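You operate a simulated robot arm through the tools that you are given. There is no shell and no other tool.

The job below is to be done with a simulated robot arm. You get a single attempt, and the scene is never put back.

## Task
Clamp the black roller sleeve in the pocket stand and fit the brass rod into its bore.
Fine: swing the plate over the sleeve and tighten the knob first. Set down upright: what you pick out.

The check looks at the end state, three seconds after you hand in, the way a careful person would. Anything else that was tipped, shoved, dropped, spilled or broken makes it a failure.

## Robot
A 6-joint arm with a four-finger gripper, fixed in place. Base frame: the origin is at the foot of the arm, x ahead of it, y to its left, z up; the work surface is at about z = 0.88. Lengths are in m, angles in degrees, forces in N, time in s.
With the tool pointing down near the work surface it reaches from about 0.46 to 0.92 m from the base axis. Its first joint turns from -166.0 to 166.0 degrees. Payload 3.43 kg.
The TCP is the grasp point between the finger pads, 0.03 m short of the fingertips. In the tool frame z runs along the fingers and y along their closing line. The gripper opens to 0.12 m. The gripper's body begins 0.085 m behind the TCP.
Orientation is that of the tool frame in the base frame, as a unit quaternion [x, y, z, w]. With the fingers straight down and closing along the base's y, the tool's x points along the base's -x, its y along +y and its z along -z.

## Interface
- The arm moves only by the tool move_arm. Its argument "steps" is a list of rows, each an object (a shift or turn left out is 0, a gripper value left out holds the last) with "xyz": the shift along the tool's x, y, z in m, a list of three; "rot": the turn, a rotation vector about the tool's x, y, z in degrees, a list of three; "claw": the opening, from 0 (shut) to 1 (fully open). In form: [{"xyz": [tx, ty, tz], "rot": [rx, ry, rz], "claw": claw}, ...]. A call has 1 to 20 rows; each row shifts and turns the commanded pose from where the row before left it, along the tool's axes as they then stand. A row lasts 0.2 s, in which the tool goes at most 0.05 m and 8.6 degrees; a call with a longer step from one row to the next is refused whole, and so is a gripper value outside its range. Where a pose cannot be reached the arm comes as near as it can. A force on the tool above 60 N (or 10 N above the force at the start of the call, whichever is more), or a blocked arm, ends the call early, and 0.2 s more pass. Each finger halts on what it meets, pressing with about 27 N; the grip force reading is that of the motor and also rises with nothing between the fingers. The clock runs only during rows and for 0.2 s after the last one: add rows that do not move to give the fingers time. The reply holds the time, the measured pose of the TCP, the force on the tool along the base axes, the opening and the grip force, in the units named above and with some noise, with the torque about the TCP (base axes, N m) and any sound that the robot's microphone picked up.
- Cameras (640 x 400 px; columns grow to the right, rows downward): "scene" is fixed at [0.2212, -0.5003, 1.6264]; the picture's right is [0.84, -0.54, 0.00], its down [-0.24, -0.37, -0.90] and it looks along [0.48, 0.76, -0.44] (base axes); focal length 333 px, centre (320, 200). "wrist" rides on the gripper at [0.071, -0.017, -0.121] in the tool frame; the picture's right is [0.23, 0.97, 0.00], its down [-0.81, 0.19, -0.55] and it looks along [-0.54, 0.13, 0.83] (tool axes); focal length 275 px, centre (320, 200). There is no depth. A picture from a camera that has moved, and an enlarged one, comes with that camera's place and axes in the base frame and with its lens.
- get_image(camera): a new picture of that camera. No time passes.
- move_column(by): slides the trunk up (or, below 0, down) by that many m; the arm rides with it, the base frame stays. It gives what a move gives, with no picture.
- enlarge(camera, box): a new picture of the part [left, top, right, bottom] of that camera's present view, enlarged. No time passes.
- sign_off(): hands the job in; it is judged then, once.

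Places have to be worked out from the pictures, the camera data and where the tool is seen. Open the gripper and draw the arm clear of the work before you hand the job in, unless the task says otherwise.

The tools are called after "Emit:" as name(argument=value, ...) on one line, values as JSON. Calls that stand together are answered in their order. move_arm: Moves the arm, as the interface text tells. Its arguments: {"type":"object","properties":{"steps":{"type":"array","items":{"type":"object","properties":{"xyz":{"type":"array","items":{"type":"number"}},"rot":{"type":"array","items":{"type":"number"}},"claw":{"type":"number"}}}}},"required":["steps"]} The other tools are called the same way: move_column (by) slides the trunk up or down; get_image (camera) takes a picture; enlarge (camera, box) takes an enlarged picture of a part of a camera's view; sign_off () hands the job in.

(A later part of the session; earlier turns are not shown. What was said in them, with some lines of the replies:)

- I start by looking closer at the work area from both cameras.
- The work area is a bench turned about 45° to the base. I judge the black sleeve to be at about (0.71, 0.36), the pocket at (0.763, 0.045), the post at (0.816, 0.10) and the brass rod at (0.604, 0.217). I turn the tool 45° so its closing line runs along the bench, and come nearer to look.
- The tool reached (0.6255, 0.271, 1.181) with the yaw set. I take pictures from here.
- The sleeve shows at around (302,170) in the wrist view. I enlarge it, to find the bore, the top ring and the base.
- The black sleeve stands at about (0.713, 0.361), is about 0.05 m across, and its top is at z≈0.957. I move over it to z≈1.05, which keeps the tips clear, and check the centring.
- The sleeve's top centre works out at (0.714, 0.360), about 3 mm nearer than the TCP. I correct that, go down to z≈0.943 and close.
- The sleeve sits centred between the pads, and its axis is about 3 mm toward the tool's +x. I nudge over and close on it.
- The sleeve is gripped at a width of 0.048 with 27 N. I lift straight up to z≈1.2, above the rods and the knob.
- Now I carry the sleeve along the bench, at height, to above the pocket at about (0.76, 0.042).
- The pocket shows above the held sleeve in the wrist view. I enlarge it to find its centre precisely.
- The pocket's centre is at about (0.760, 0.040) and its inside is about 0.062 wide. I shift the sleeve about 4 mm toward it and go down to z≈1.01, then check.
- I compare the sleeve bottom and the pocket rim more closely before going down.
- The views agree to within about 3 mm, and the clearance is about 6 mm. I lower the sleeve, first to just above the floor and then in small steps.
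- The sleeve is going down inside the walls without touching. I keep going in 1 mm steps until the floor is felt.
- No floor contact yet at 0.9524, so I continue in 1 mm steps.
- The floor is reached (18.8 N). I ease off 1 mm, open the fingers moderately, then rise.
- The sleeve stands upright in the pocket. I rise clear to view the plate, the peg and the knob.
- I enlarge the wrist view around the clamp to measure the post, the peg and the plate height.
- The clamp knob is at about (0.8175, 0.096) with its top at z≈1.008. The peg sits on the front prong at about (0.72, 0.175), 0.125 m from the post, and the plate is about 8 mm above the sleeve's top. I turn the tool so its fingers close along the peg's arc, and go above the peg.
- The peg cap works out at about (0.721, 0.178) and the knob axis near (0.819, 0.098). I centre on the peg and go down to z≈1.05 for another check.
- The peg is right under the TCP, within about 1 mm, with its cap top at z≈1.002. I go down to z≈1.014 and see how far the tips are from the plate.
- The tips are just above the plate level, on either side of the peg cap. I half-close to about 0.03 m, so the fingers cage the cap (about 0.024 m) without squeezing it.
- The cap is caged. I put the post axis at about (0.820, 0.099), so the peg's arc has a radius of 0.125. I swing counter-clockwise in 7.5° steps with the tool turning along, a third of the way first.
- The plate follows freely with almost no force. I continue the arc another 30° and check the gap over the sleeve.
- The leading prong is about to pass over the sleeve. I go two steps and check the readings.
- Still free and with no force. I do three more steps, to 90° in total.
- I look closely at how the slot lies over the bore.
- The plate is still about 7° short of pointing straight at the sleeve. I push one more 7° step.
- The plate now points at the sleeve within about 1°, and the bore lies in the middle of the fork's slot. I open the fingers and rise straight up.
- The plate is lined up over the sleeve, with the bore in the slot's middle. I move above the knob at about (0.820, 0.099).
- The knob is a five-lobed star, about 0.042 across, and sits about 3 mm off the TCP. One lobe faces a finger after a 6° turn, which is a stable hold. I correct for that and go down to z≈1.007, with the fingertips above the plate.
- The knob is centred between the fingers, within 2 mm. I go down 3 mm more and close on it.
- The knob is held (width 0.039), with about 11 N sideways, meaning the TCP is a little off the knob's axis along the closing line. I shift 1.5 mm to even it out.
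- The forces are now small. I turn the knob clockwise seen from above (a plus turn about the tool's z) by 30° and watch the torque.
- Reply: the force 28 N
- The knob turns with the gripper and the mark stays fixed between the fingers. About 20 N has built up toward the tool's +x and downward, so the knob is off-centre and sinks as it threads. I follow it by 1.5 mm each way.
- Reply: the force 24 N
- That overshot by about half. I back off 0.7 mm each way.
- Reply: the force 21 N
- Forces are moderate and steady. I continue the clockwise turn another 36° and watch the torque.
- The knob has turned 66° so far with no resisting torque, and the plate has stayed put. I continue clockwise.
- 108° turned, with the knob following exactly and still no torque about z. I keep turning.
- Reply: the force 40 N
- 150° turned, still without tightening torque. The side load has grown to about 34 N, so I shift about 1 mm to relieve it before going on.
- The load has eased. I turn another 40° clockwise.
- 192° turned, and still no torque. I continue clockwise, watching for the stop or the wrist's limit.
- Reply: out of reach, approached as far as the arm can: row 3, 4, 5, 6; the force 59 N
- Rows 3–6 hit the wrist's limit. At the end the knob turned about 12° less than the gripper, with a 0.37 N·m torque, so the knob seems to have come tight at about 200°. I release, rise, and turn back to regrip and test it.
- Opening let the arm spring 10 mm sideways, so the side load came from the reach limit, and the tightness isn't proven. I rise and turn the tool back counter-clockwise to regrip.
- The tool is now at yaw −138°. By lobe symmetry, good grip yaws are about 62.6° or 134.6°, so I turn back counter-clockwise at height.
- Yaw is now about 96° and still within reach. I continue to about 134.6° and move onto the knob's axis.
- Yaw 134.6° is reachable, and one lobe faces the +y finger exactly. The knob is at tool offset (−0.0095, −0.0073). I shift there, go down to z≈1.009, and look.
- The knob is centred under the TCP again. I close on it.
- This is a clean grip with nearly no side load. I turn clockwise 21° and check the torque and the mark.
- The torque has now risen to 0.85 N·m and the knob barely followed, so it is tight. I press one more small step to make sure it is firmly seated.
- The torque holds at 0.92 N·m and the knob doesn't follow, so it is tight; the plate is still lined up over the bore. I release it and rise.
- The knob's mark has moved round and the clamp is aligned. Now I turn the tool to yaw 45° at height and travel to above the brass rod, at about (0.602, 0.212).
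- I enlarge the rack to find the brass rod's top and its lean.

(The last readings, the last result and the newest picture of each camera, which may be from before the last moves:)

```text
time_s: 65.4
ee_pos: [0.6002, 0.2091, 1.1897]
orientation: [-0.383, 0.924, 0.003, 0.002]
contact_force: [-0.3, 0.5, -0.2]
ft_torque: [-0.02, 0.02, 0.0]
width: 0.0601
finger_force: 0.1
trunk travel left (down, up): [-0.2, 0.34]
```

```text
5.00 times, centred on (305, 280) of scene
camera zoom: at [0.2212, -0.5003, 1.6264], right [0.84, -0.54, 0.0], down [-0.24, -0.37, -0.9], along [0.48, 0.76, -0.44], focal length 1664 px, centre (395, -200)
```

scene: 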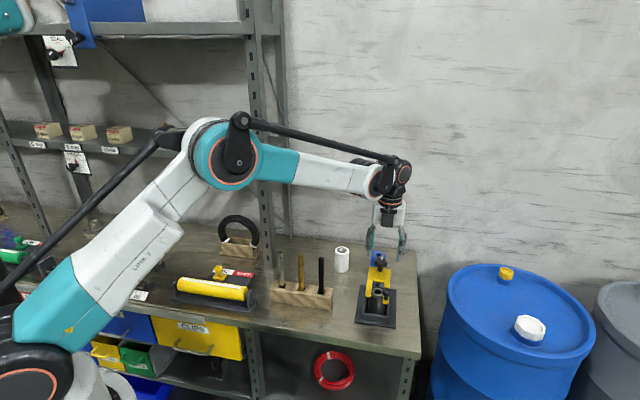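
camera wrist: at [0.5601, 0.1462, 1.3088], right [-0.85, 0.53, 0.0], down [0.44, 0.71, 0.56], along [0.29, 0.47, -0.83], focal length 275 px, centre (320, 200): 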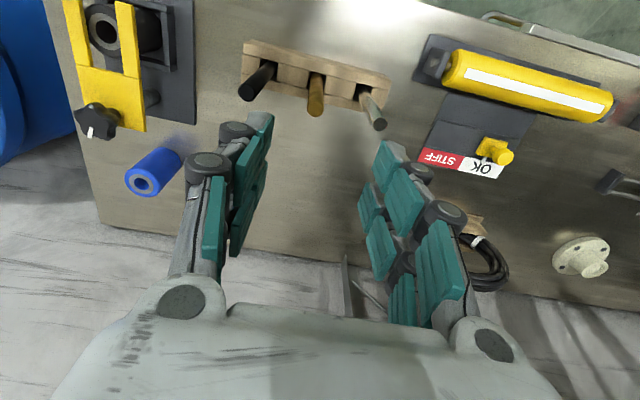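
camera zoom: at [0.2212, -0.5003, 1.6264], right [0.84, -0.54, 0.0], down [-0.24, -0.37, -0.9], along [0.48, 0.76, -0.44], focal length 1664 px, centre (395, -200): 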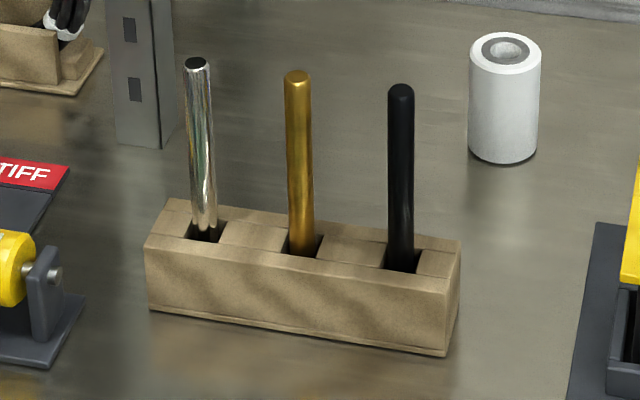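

The brass rod is nearly upright, about 0.0155 across, with its top at about (0.603, 0.207, 1.05). The neighbours are about 0.067 away along the bench, so I narrow the opening to 0.036 and lower to z≈1.10 to check the alignment.

Emit:
move_arm(steps=[{"xyz": [-0.0008, -0.0042, 0.02], "claw": 0.3}, {"xyz": [0, 0, 0.035]}, {"xyz": [0, 0, 0.035]}, {}])

Emit:
get_image(camera="wrist")

Emit:
enlarge(camera="scene", box=[260, 210, 340, 320])

```text
time_s: 66.4
ee_pos: [0.6048, 0.2058, 1.1003]
orientation: [-0.383, 0.924, 0.002, -0.001]
contact_force: [-0.4, -0.6, -0.4]
ft_torque: [0.0, 0.01, -0.01]
width: 0.0359
finger_force: 0.0
trunk travel left (down, up): [-0.2, 0.34]
```

```text
taken
camera wrist: at [0.5652, 0.143, 1.2192], right [-0.85, 0.53, 0.0], down [0.44, 0.71, 0.56], along [0.29, 0.47, -0.83], focal length 275 px, centre (320, 200)
```

wrist: 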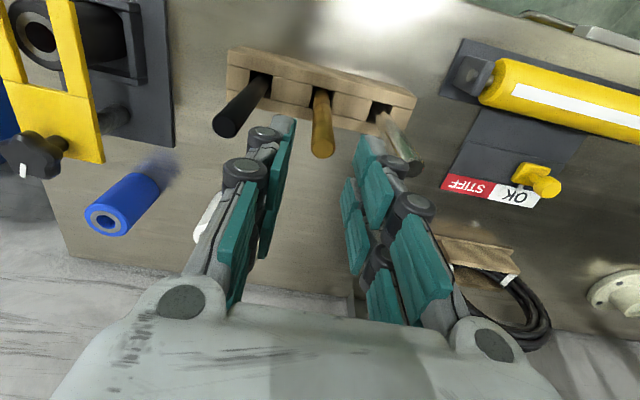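

```text
3.64 times, centred on (300, 265) of scene
camera zoom: at [0.2212, -0.5003, 1.6264], right [0.84, -0.54, 0.0], down [-0.24, -0.37, -0.9], along [0.48, 0.76, -0.44], focal length 1210 px, centre (393, -36)
```

zoom: 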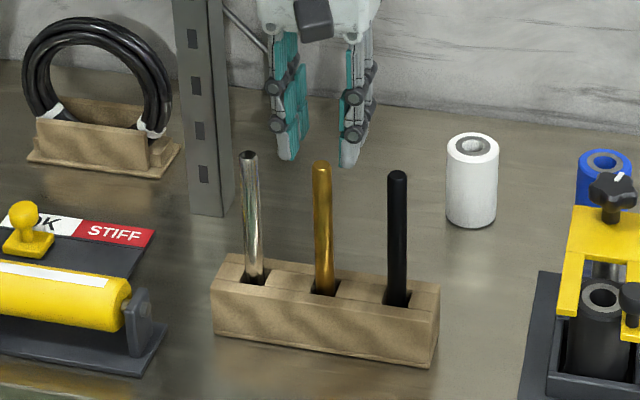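

The rod's top is within 2 mm of the TCP, and the steel rod's top is 0.064 away, clear of the finger. I make a small correction and go down to z≈1.036.

Emit:
move_arm(steps=[{"xyz": [0.0005, 0.0014, 0.015]}, {"xyz": [0, 0, 0.02]}, {"xyz": [0, 0, 0.02]}, {"xyz": [0, 0, 0.01]}, {}])

Emit:
get_image(camera="wrist")

Emit:
enlarge(camera="scene", box=[260, 210, 340, 320])

```text
time_s: 67.6
ee_pos: [0.6029, 0.2074, 1.0343]
orientation: [-0.383, 0.924, 0.003, 0.001]
contact_force: [0.5, 0.2, -0.2]
ft_torque: [0.01, 0.0, -0.01]
width: 0.0359
finger_force: 0.1
trunk travel left (down, up): [-0.2, 0.34]
```

```text
taken
camera wrist: at [0.5636, 0.1432, 1.1539], right [-0.85, 0.53, 0.0], down [0.44, 0.71, 0.56], along [0.29, 0.47, -0.83], focal length 275 px, centre (320, 200)
```

wrist: 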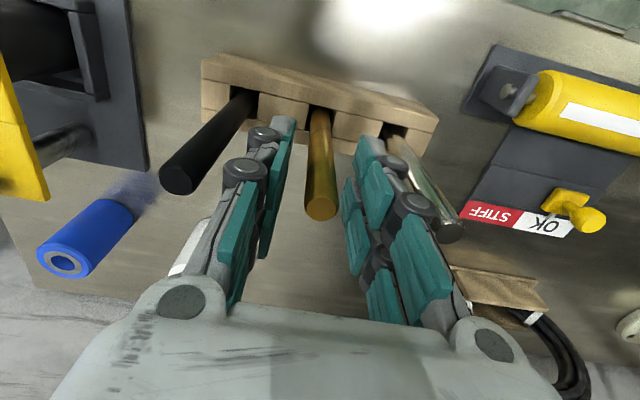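

```text
3.64 times, centred on (300, 265) of scene
camera zoom: at [0.2212, -0.5003, 1.6264], right [0.84, -0.54, 0.0], down [-0.24, -0.37, -0.9], along [0.48, 0.76, -0.44], focal length 1210 px, centre (393, -36)
```

zoom: 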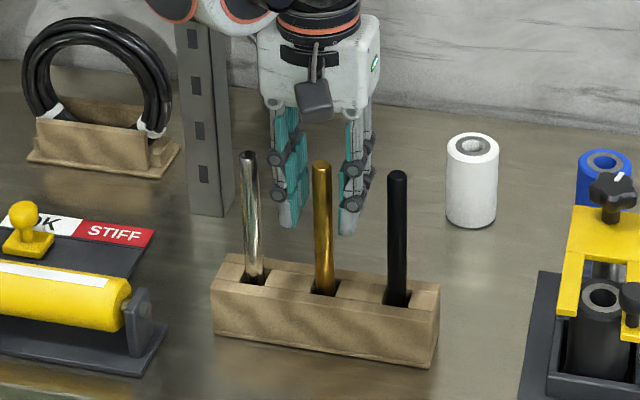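

The brass rod stands between the pads at the TCP. I close on it.

Emit:
move_arm(steps=[{"claw": 0.2}, {"claw": 0.1}, {"claw": 0.08}, {"claw": 0.08}, {}])

Emit:
get_image(camera="wrist")

Emit:
enlarge(camera="scene", box=[260, 210, 340, 320])

```text
time_s: 68.8
ee_pos: [0.6027, 0.207, 1.0348]
orientation: [-0.382, 0.924, 0.002, 0.0]
contact_force: [-0.2, 0.8, 0.2]
ft_torque: [0.02, 0.03, 0.03]
width: 0.0124
finger_force: 26.9
trunk travel left (down, up): [-0.2, 0.34]
```

```text
taken
camera wrist: at [0.5637, 0.1433, 1.1539], right [-0.85, 0.53, 0.0], down [0.44, 0.71, 0.56], along [0.29, 0.47, -0.83], focal length 275 px, centre (320, 200)
```

wrist: 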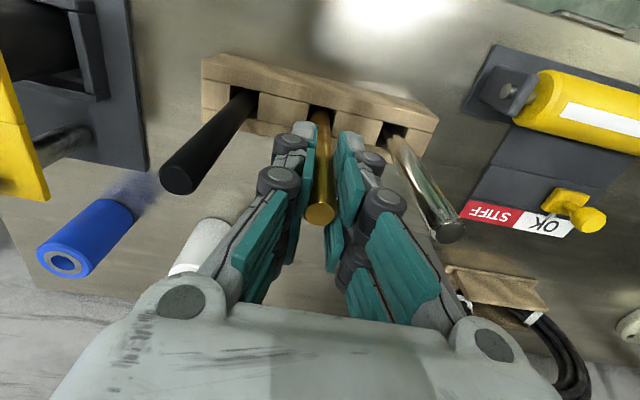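

```text
3.64 times, centred on (300, 265) of scene
camera zoom: at [0.2212, -0.5003, 1.6264], right [0.84, -0.54, 0.0], down [-0.24, -0.37, -0.9], along [0.48, 0.76, -0.44], focal length 1210 px, centre (393, -36)
```

zoom: 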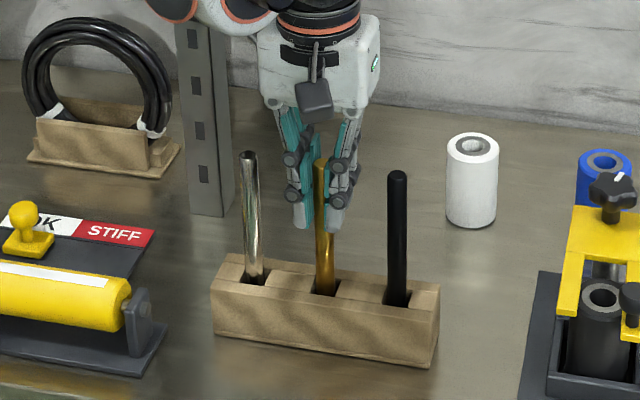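

The rod is held (0.0124 between the pads, 27 N). I lift it straight up by 0.21 m so its lower end clears the neighbouring rods.

Emit:
move_arm(steps=[{"xyz": [0, 0, -0.01]}, {"xyz": [0, 0, -0.03]}, {"xyz": [0, 0, -0.04]}, {"xyz": [0, 0, -0.045]}, {"xyz": [0, 0, -0.045]}, {"xyz": [0, 0, -0.04]}, {}])

Emit:
get_image(camera="wrist")

Emit:
enlarge(camera="scene", box=[250, 150, 350, 310])

```text
time_s: 70.4
ee_pos: [0.6033, 0.2061, 1.2435]
orientation: [-0.383, 0.924, 0.003, 0.001]
contact_force: [-1.0, 0.6, -1.2]
ft_torque: [-0.02, 0.01, -0.01]
width: 0.0124
finger_force: 26.9
trunk travel left (down, up): [-0.2, 0.34]
```

```text
taken
camera wrist: at [0.5644, 0.1422, 1.3637], right [-0.85, 0.53, 0.0], down [0.44, 0.71, 0.56], along [0.29, 0.47, -0.83], focal length 275 px, centre (320, 200)
```

wrist: 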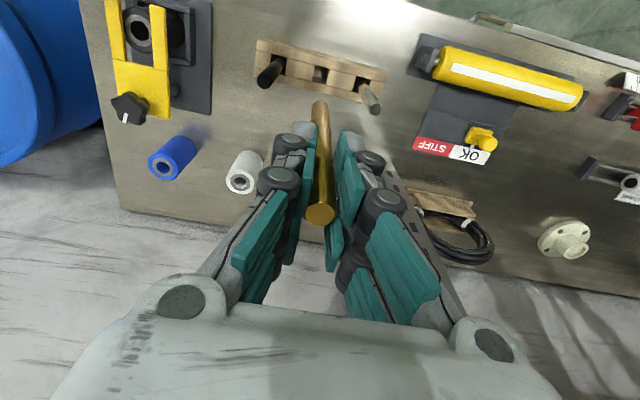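

```text
2.50 times, centred on (300, 230) of scene
camera zoom: at [0.2212, -0.5003, 1.6264], right [0.84, -0.54, 0.0], down [-0.24, -0.37, -0.9], along [0.48, 0.76, -0.44], focal length 832 px, centre (370, 125)
```

zoom: 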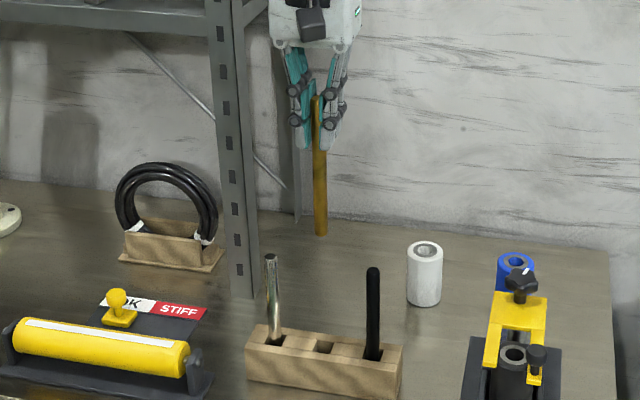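

The rod is about 0.17 m long and hangs upright, with its lower end at z≈1.087 above everything on the way. I carry it along the bench to above the bore.

Emit:
move_arm(steps=[{"xyz": [0.0012, -0.02, -0.005]}, {"xyz": [0.0012, -0.038, 0]}, {"xyz": [0.0012, -0.038, 0]}, {"xyz": [0.0012, -0.038, 0]}, {"xyz": [0.0012, -0.038, 0]}, {"xyz": [0.0012, -0.038, 0]}, {"xyz": [0, -0.0191, 0]}, {}])

Emit:
get_image(camera="wrist")

Emit:
enlarge(camera="scene", box=[330, 180, 420, 320])

```text
time_s: 72.2
ee_pos: [0.7616, 0.0389, 1.2497]
orientation: [-0.382, 0.924, 0.002, 0.0]
contact_force: [-0.8, 0.8, -1.7]
ft_torque: [0.02, -0.03, 0.0]
width: 0.0122
finger_force: 26.6
trunk travel left (down, up): [-0.2, 0.34]
```

```text
taken
camera wrist: at [0.7225, -0.0251, 1.369], right [-0.85, 0.53, 0.0], down [0.44, 0.71, 0.56], along [0.29, 0.47, -0.83], focal length 275 px, centre (320, 200)
```

wrist: 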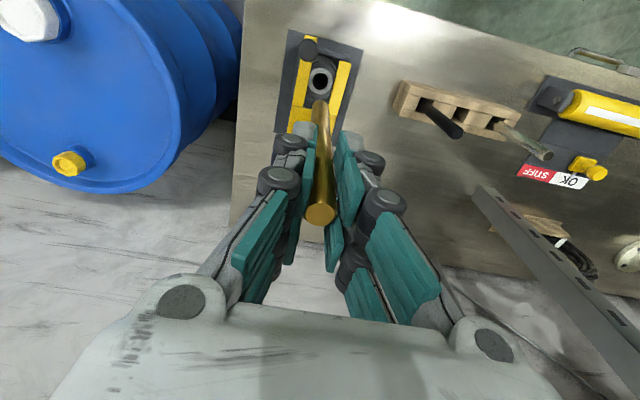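

```text
2.86 times, centred on (375, 250) of scene
camera zoom: at [0.2212, -0.5003, 1.6264], right [0.84, -0.54, 0.0], down [-0.24, -0.37, -0.9], along [0.48, 0.76, -0.44], focal length 951 px, centre (163, 57)
```

zoom: 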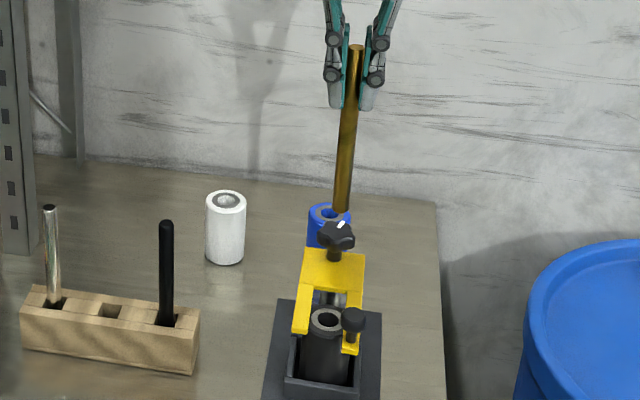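

The rod hangs above the clamp. I enlarge the wrist view to compare the bore's centre with the rod's lower end.

Emit:
enlarge(camera="wrist", box=[260, 20, 380, 130])

Emit:
enlarge(camera="scene", box=[350, 190, 410, 310])

```text
3.64 times, centred on (320, 75) of wrist
camera zoom: at [0.7225, -0.0251, 1.369], right [-0.85, 0.53, 0.0], down [0.44, 0.71, 0.56], along [0.29, 0.47, -0.83], focal length 1001 px, centre (320, 654)
```

zoom: 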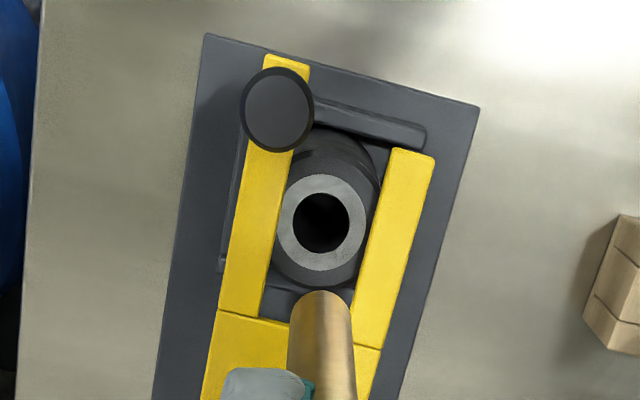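

```text
3.33 times, centred on (380, 250) of scene
camera zoom: at [0.2212, -0.5003, 1.6264], right [0.84, -0.54, 0.0], down [-0.24, -0.37, -0.9], along [0.48, 0.76, -0.44], focal length 1110 px, centre (120, 33)
```

zoom: 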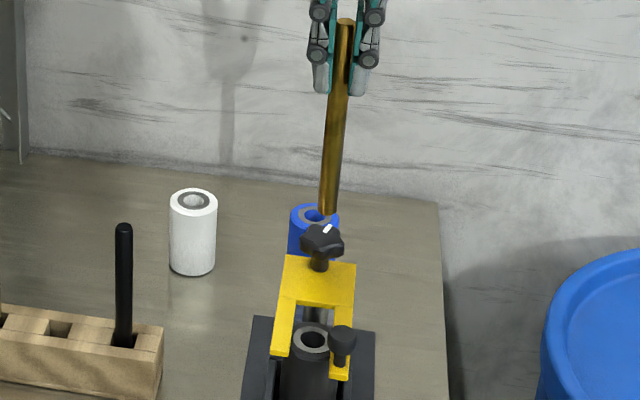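

The bore's centre reads about 1.5 mm off the rod's axis. I apply that and lower 0.10 m, to just above the plate, and compare the rod's tip and the bore directly there.

Emit:
move_arm(steps=[{"xyz": [-0.0012, 0.0006, 0.02]}, {"xyz": [0, 0, 0.03]}, {"xyz": [0, 0, 0.03]}, {"xyz": [0, 0, 0.02]}, {}])

Emit:
enlarge(camera="wrist", box=[250, 40, 400, 150])

Emit:
enlarge(camera="scene", box=[345, 225, 405, 315])

```text
time_s: 73.4
ee_pos: [0.7625, 0.0402, 1.1494]
orientation: [-0.382, 0.924, 0.004, 0.001]
contact_force: [-0.6, 0.2, -1.5]
ft_torque: [0.02, 0.02, 0.01]
width: 0.0121
finger_force: 27.0
trunk travel left (down, up): [-0.2, 0.34]
```

```text
3.64 times, centred on (325, 95) of wrist
camera zoom: at [0.7231, -0.023, 1.2678], right [-0.85, 0.53, 0.0], down [0.44, 0.71, 0.56], along [0.29, 0.47, -0.83], focal length 1001 px, centre (302, 582)
```

zoom: 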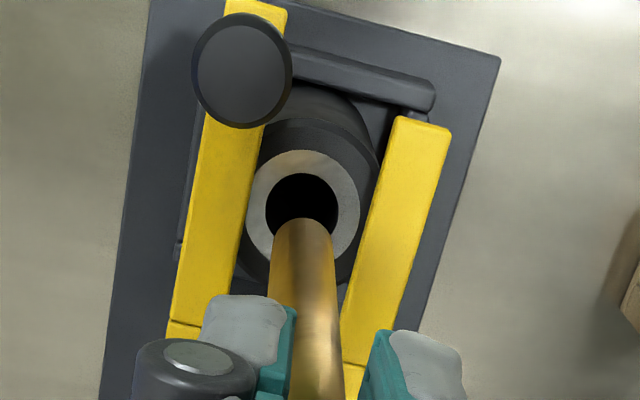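

```text
4.44 times, centred on (375, 270) of scene
camera zoom: at [0.2212, -0.5003, 1.6264], right [0.84, -0.54, 0.0], down [-0.24, -0.37, -0.9], along [0.48, 0.76, -0.44], focal length 1479 px, centre (76, -111)
```

zoom: 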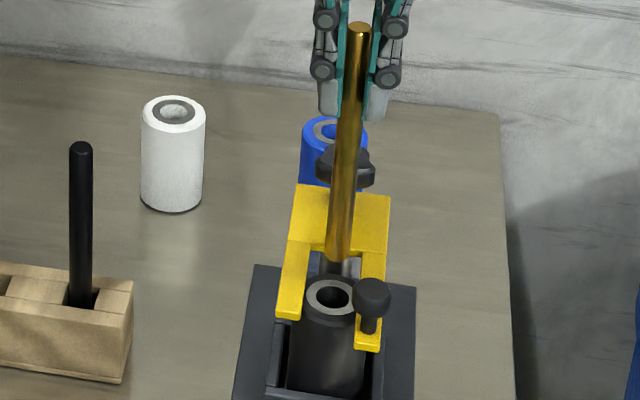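

The tip is about 3 cm above the sleeve and looks centred sideways, but about 2 mm too deep. I correct 2 mm toward the front and lower 2.2 cm for a final comparison.

Emit:
move_arm(steps=[{"xyz": [0.002, 0, 0.01]}, {"xyz": [0, 0, 0.012]}, {}, {}])

Emit:
enlarge(camera="wrist", box=[260, 60, 380, 150])

Emit:
enlarge(camera="scene", box=[350, 255, 400, 305])

```text
time_s: 74.4
ee_pos: [0.7605, 0.0394, 1.1265]
orientation: [-0.383, 0.924, 0.002, 0.001]
contact_force: [0.1, -0.4, -1.7]
ft_torque: [0.05, -0.01, -0.02]
width: 0.0125
finger_force: 27.2
trunk travel left (down, up): [-0.2, 0.34]
```

```text
4.44 times, centred on (320, 105) of wrist
camera zoom: at [0.7215, -0.0243, 1.2458], right [-0.85, 0.53, 0.0], down [0.44, 0.71, 0.56], along [0.29, 0.47, -0.83], focal length 1224 px, centre (320, 622)
```

zoom: 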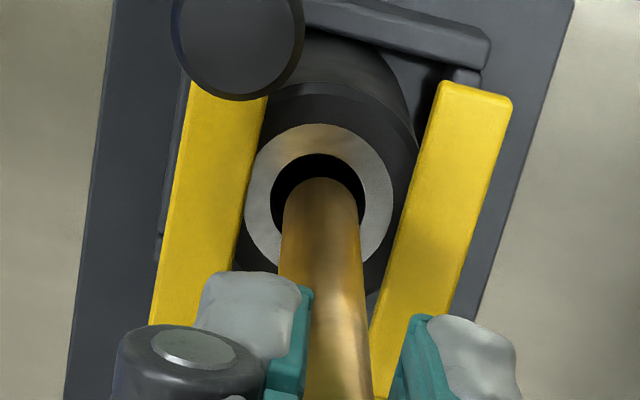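

```text
8.00 times, centred on (375, 280) of scene
camera zoom: at [0.2212, -0.5003, 1.6264], right [0.84, -0.54, 0.0], down [-0.24, -0.37, -0.9], along [0.48, 0.76, -0.44], focal length 2663 px, centre (-120, -440)
```

zoom: 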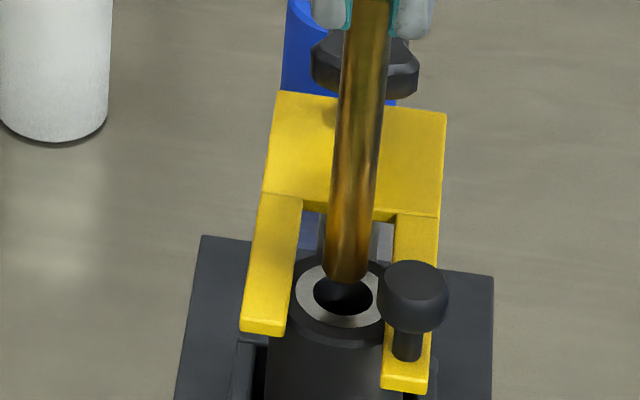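

Both views put the rod's axis within 1 mm of the bore's. I nudge 0.5 mm and lower the tip into the bore, 2.4 cm to begin with.

Emit:
move_arm(steps=[{"xyz": [0.0006, -0.0004, 0.004]}, {"xyz": [0, 0, 0.005]}, {"xyz": [0, 0, 0.005]}, {"xyz": [0, 0, 0.005]}, {"xyz": [0, 0, 0.005]}])

Emit:
enlarge(camera="wrist", box=[260, 60, 380, 150])

Emit:
enlarge(camera="scene", box=[350, 255, 400, 305])

```text
time_s: 75.6
ee_pos: [0.76, 0.0393, 1.1021]
orientation: [-0.383, 0.924, 0.002, 0.001]
contact_force: [0.5, 0.9, -0.8]
ft_torque: [0.01, 0.01, -0.04]
width: 0.0122
finger_force: 27.2
trunk travel left (down, up): [-0.2, 0.34]
```

```text
4.44 times, centred on (320, 105) of wrist
camera zoom: at [0.7217, -0.0242, 1.2215], right [-0.85, 0.53, 0.0], down [0.44, 0.71, 0.56], along [0.29, 0.47, -0.83], focal length 1224 px, centre (320, 622)
```

zoom: 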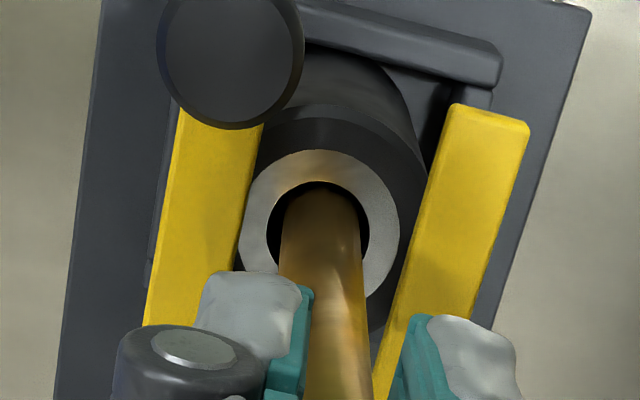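

```text
8.00 times, centred on (375, 280) of scene
camera zoom: at [0.2212, -0.5003, 1.6264], right [0.84, -0.54, 0.0], down [-0.24, -0.37, -0.9], along [0.48, 0.76, -0.44], focal length 2663 px, centre (-120, -440)
```

zoom: 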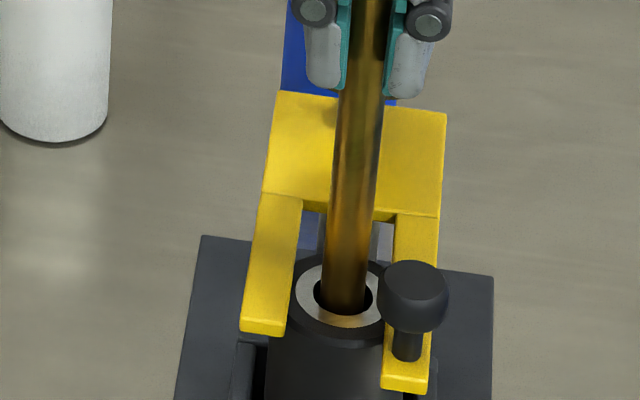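

The tip is inside the bore without any contact force. I keep lowering to z≈1.053.

Emit:
move_arm(steps=[{"xyz": [0, 0, 0.008]}, {"xyz": [0, 0, 0.008]}, {"xyz": [0, 0, 0.008]}, {"xyz": [0, 0, 0.008]}, {"xyz": [0, 0, 0.008]}, {"xyz": [0, 0, 0.008]}])

Emit:
enlarge(camera="scene", box=[340, 235, 405, 305])

Emit:
get_image(camera="wrist")

```text
time_s: 77.0
ee_pos: [0.7606, 0.0395, 1.0534]
orientation: [-0.382, 0.924, 0.003, 0.0]
contact_force: [-0.4, 0.7, -1.4]
ft_torque: [-0.01, 0.02, -0.01]
width: 0.0123
finger_force: 27.2
trunk travel left (down, up): [-0.2, 0.34]
```

```text
5.71 times, centred on (372, 270) of scene
camera zoom: at [0.2212, -0.5003, 1.6264], right [0.84, -0.54, 0.0], down [-0.24, -0.37, -0.9], along [0.48, 0.76, -0.44], focal length 1902 px, centre (20, -200)
```

zoom: 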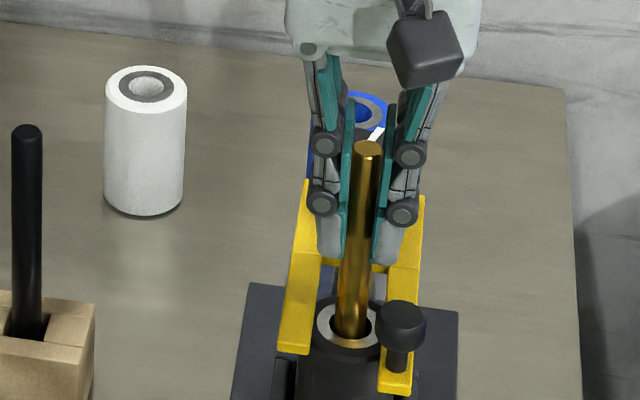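

```text
taken
camera wrist: at [0.7215, -0.024, 1.1735], right [-0.85, 0.53, 0.0], down [0.44, 0.71, 0.56], along [0.29, 0.47, -0.83], focal length 275 px, centre (320, 200)
```

wrist: 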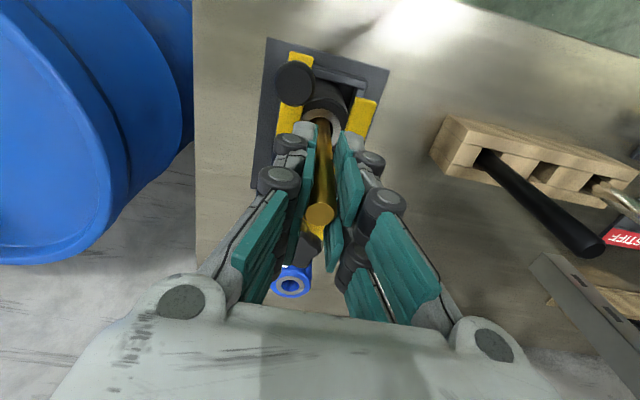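

It is going down freely, and the fingertips are still above the peg and the plate. I lower in small steps until the rod's end meets the floor.

Emit:
move_arm(steps=[{"xyz": [0, 0, 0.004]}, {"xyz": [0, 0, 0.003]}, {"xyz": [0, 0, 0.002]}, {"xyz": [0, 0, 0.001]}])

```text
time_s: 78.0
ee_pos: [0.7609, 0.04, 1.0446]
orientation: [-0.383, 0.924, 0.003, 0.002]
contact_force: [0.0, -1.1, -0.6]
ft_torque: [-0.03, -0.04, 0.01]
width: 0.0122
finger_force: 26.7
trunk travel left (down, up): [-0.2, 0.34]
```

No contact yet at z=1.0446, so I continue in 1 mm steps.

Emit:
move_arm(steps=[{"xyz": [0, 0, 0.001]}, {"xyz": [0, 0, 0.001]}, {"xyz": [0, 0, 0.001]}, {"xyz": [0, 0, 0.001]}])

```text
time_s: 79.0
ee_pos: [0.761, 0.0397, 1.0401]
orientation: [-0.383, 0.924, 0.001, 0.001]
contact_force: [-0.5, 0.7, -1.7]
ft_torque: [-0.03, -0.03, -0.04]
width: 0.0118
finger_force: 27.0
trunk travel left (down, up): [-0.2, 0.34]
```

Still no floor contact, and the tips are 8 mm above the peg cap's top and clear of it sideways. I continue in 1 mm steps.

Emit:
move_arm(steps=[{"xyz": [0, 0, 0.001]}, {"xyz": [0, 0, 0.001]}, {"xyz": [0, 0, 0.001]}])

Emit:
enlarge(camera="scene", box=[340, 235, 405, 305])

```text
time_s: 79.8
ee_pos: [0.7604, 0.0397, 1.0372]
orientation: [-0.382, 0.924, 0.002, 0.001]
contact_force: [-0.5, 0.8, -0.9]
ft_torque: [-0.02, 0.02, 0.0]
width: 0.0121
finger_force: 27.1
trunk travel left (down, up): [-0.2, 0.34]
```

```text
5.71 times, centred on (372, 270) of scene
camera zoom: at [0.2212, -0.5003, 1.6264], right [0.84, -0.54, 0.0], down [-0.24, -0.37, -0.9], along [0.48, 0.76, -0.44], focal length 1902 px, centre (20, -200)
```

zoom: 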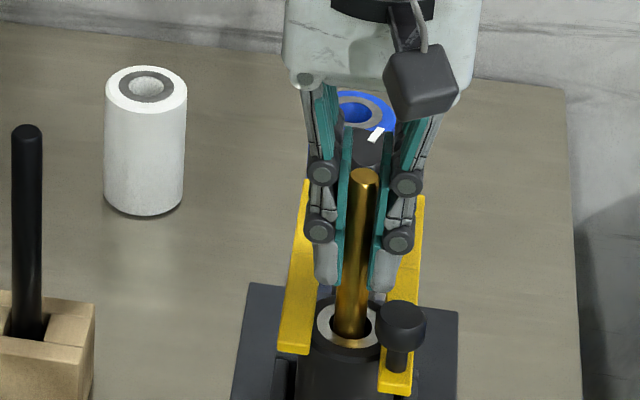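

Still free. I lower up to 3 mm more.

Emit:
move_arm(steps=[{"xyz": [0, 0, 0.001]}, {"xyz": [0, 0, 0.001]}, {"xyz": [0, 0, 0.001]}])

```text
time_s: 80.6
ee_pos: [0.7596, 0.039, 1.035]
orientation: [-0.383, 0.924, 0.002, 0.0]
contact_force: [1.3, 1.3, 3.9]
ft_torque: [0.12, -0.23, 0.0]
width: 0.0123
finger_force: 27.3
trunk travel left (down, up): [-0.2, 0.34]
```

The floor is now touched (3.9 N). I open the fingers to about 0.036 and rise straight up.

Emit:
move_arm(steps=[{"claw": 0.18}, {"claw": 0.3}, {"claw": 0.3}, {}])

Emit:
get_image(camera="wrist")

Emit:
enlarge(camera="scene", box=[340, 235, 405, 305])

```text
time_s: 81.6
ee_pos: [0.7612, 0.0404, 1.0351]
orientation: [-0.382, 0.924, 0.003, 0.001]
contact_force: [0.1, -0.4, -0.3]
ft_torque: [-0.01, 0.04, -0.04]
width: 0.0358
finger_force: 0.0
trunk travel left (down, up): [-0.2, 0.34]
```

```text
taken
camera wrist: at [0.7213, -0.0239, 1.1536], right [-0.85, 0.53, 0.0], down [0.44, 0.71, 0.56], along [0.29, 0.47, -0.83], focal length 275 px, centre (320, 200)
```

wrist: 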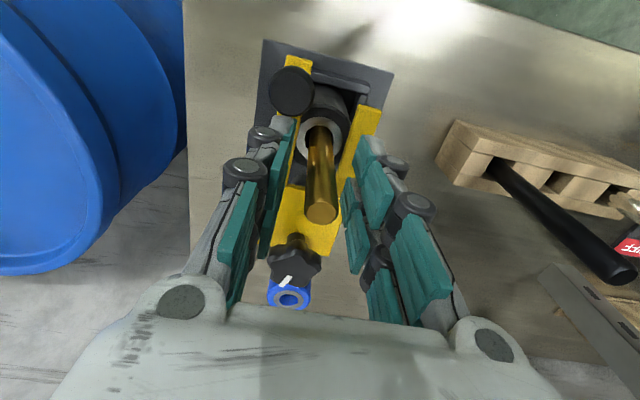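

```text
5.71 times, centred on (372, 270) of scene
camera zoom: at [0.2212, -0.5003, 1.6264], right [0.84, -0.54, 0.0], down [-0.24, -0.37, -0.9], along [0.48, 0.76, -0.44], focal length 1902 px, centre (20, -200)
```

zoom: 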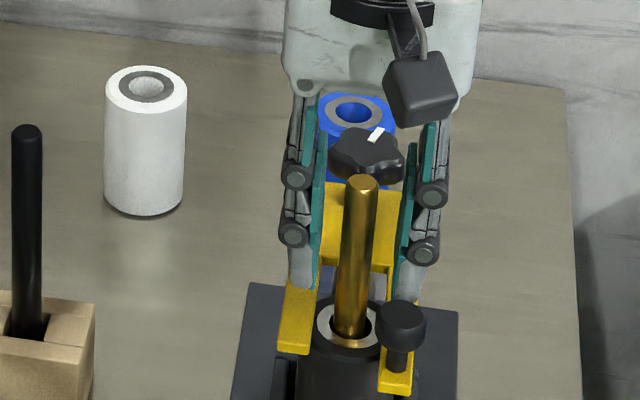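

The rod is free and stands upright in the bore. I rise straight up, clear of the rod.

Emit:
move_arm(steps=[{"xyz": [0, 0, -0.015]}, {"xyz": [0, 0, -0.03]}, {"xyz": [0, 0, -0.04]}, {"xyz": [0, 0, -0.045]}, {"xyz": [0, 0, -0.045]}, {}])

Emit:
get_image(camera="wrist")

Emit:
enlarge(camera="scene", box=[330, 230, 410, 330])

```text
time_s: 83.0
ee_pos: [0.7609, 0.0414, 1.2106]
orientation: [-0.383, 0.924, 0.001, 0.001]
contact_force: [1.5, 0.1, -0.5]
ft_torque: [0.0, -0.02, -0.05]
width: 0.036
finger_force: 0.0
trunk travel left (down, up): [-0.2, 0.34]
```

```text
taken
camera wrist: at [0.7207, -0.0228, 1.33], right [-0.85, 0.53, 0.0], down [0.44, 0.71, 0.56], along [0.29, 0.47, -0.83], focal length 275 px, centre (320, 200)
```

wrist: 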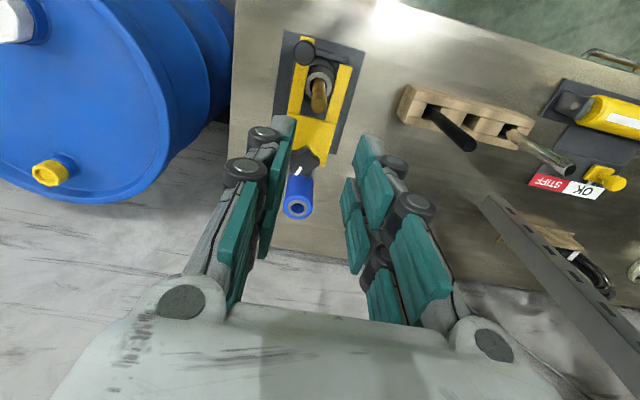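

```text
4.00 times, centred on (370, 280) of scene
camera zoom: at [0.2212, -0.5003, 1.6264], right [0.84, -0.54, 0.0], down [-0.24, -0.37, -0.9], along [0.48, 0.76, -0.44], focal length 1331 px, centre (120, -120)
```

zoom: 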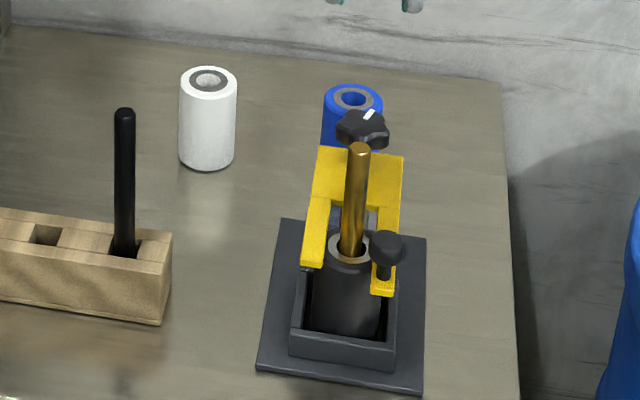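

The rod stands in the bore and the clamp and sleeve look undisturbed. I open the gripper and draw the arm back and up, away from the work.

Emit:
move_arm(steps=[{"xyz": [0, 0, -0.03]}, {"xyz": [0.0178, 0.0317, -0.018], "claw": 0.6}, {"xyz": [0.0178, 0.0317, -0.018], "claw": 1.0}, {"xyz": [0.0178, 0.0317, -0.018]}, {"xyz": [0.0178, 0.0317, -0.018]}, {"xyz": [0.0178, 0.0317, -0.018]}, {"xyz": [0.0178, 0.0317, 0]}, {}, {}])

Emit:
get_image(camera="scene")

Emit:
enlarge(camera="scene", box=[345, 235, 405, 325])

Emit:
get_image(camera="wrist")

```text
time_s: 85.0
ee_pos: [0.5497, 0.0967, 1.328]
orientation: [-0.383, 0.924, 0.003, 0.001]
contact_force: [0.3, 0.1, 0.4]
ft_torque: [-0.05, 0.04, 0.0]
width: 0.1199
finger_force: 0.0
trunk travel left (down, up): [-0.2, 0.34]
```

```text
taken
```

scene: 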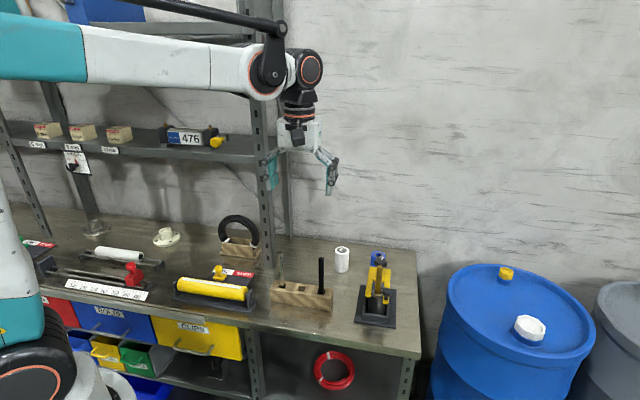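

```text
4.44 times, centred on (375, 280) of scene
camera zoom: at [0.2212, -0.5003, 1.6264], right [0.84, -0.54, 0.0], down [-0.24, -0.37, -0.9], along [0.48, 0.76, -0.44], focal length 1479 px, centre (76, -156)
```

zoom: 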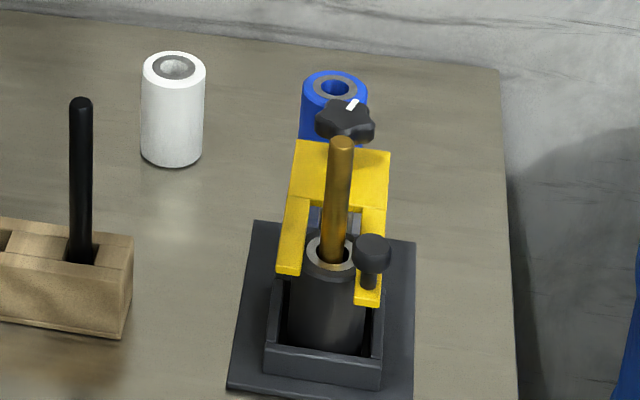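

```text
taken
camera wrist: at [0.5107, 0.0334, 1.4482], right [-0.85, 0.53, 0.0], down [0.44, 0.71, 0.56], along [0.29, 0.47, -0.83], focal length 275 px, centre (320, 200)
```

wrist: 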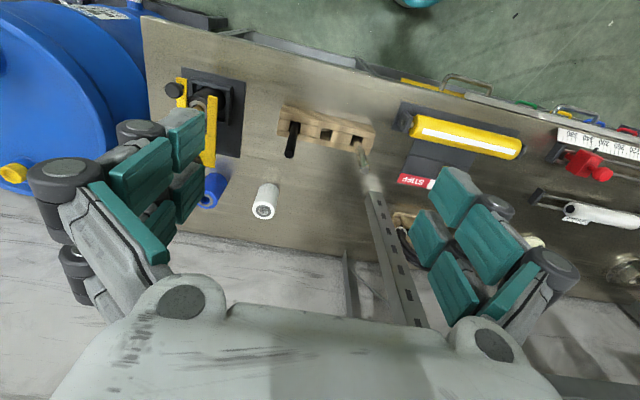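

The end state looks right:
- **Sleeve:** the black sleeve stands upright in the pocket.
- **Clamp:** the plate is over the sleeve and the knob turned until it resisted at about 0.9 N·m.
- **Rod:** the brass rod is in the bore.
- **Everything else:** the other rods and sleeves are where they were, and the arm is clear with the gripper open.

I hand the job in.

Emit:
sign_off()

```text
The job is handed in.
```

The black sleeve is clamped in the pocket stand and the brass rod is fitted in its bore. The job is handed in, but I haven't seen the result of the check.

- **Sleeve:** it stands upright on the pocket floor, roughly centred between the walls.
- **Plate:** I swung it about 95° until it pointed at the sleeve, with the bore in the middle of the fork's slot.
- **Knob:** I turned it clockwise about 200° until it stopped following the gripper. It then held against about 0.9 N·m, which I took as tight. The plate did not visibly move down while tightening; I judged it to be a few millimetres or less above the sleeve top.
- **Rod:** it went in without contact, and I released it once its end touched the pocket floor. The clamp was tightened before the rod went in, as you asked.

The final pictures show the other rods, the white and blue sleeves and the rest of the bench where they were. The gripper is open and the arm is drawn back clear of the work.
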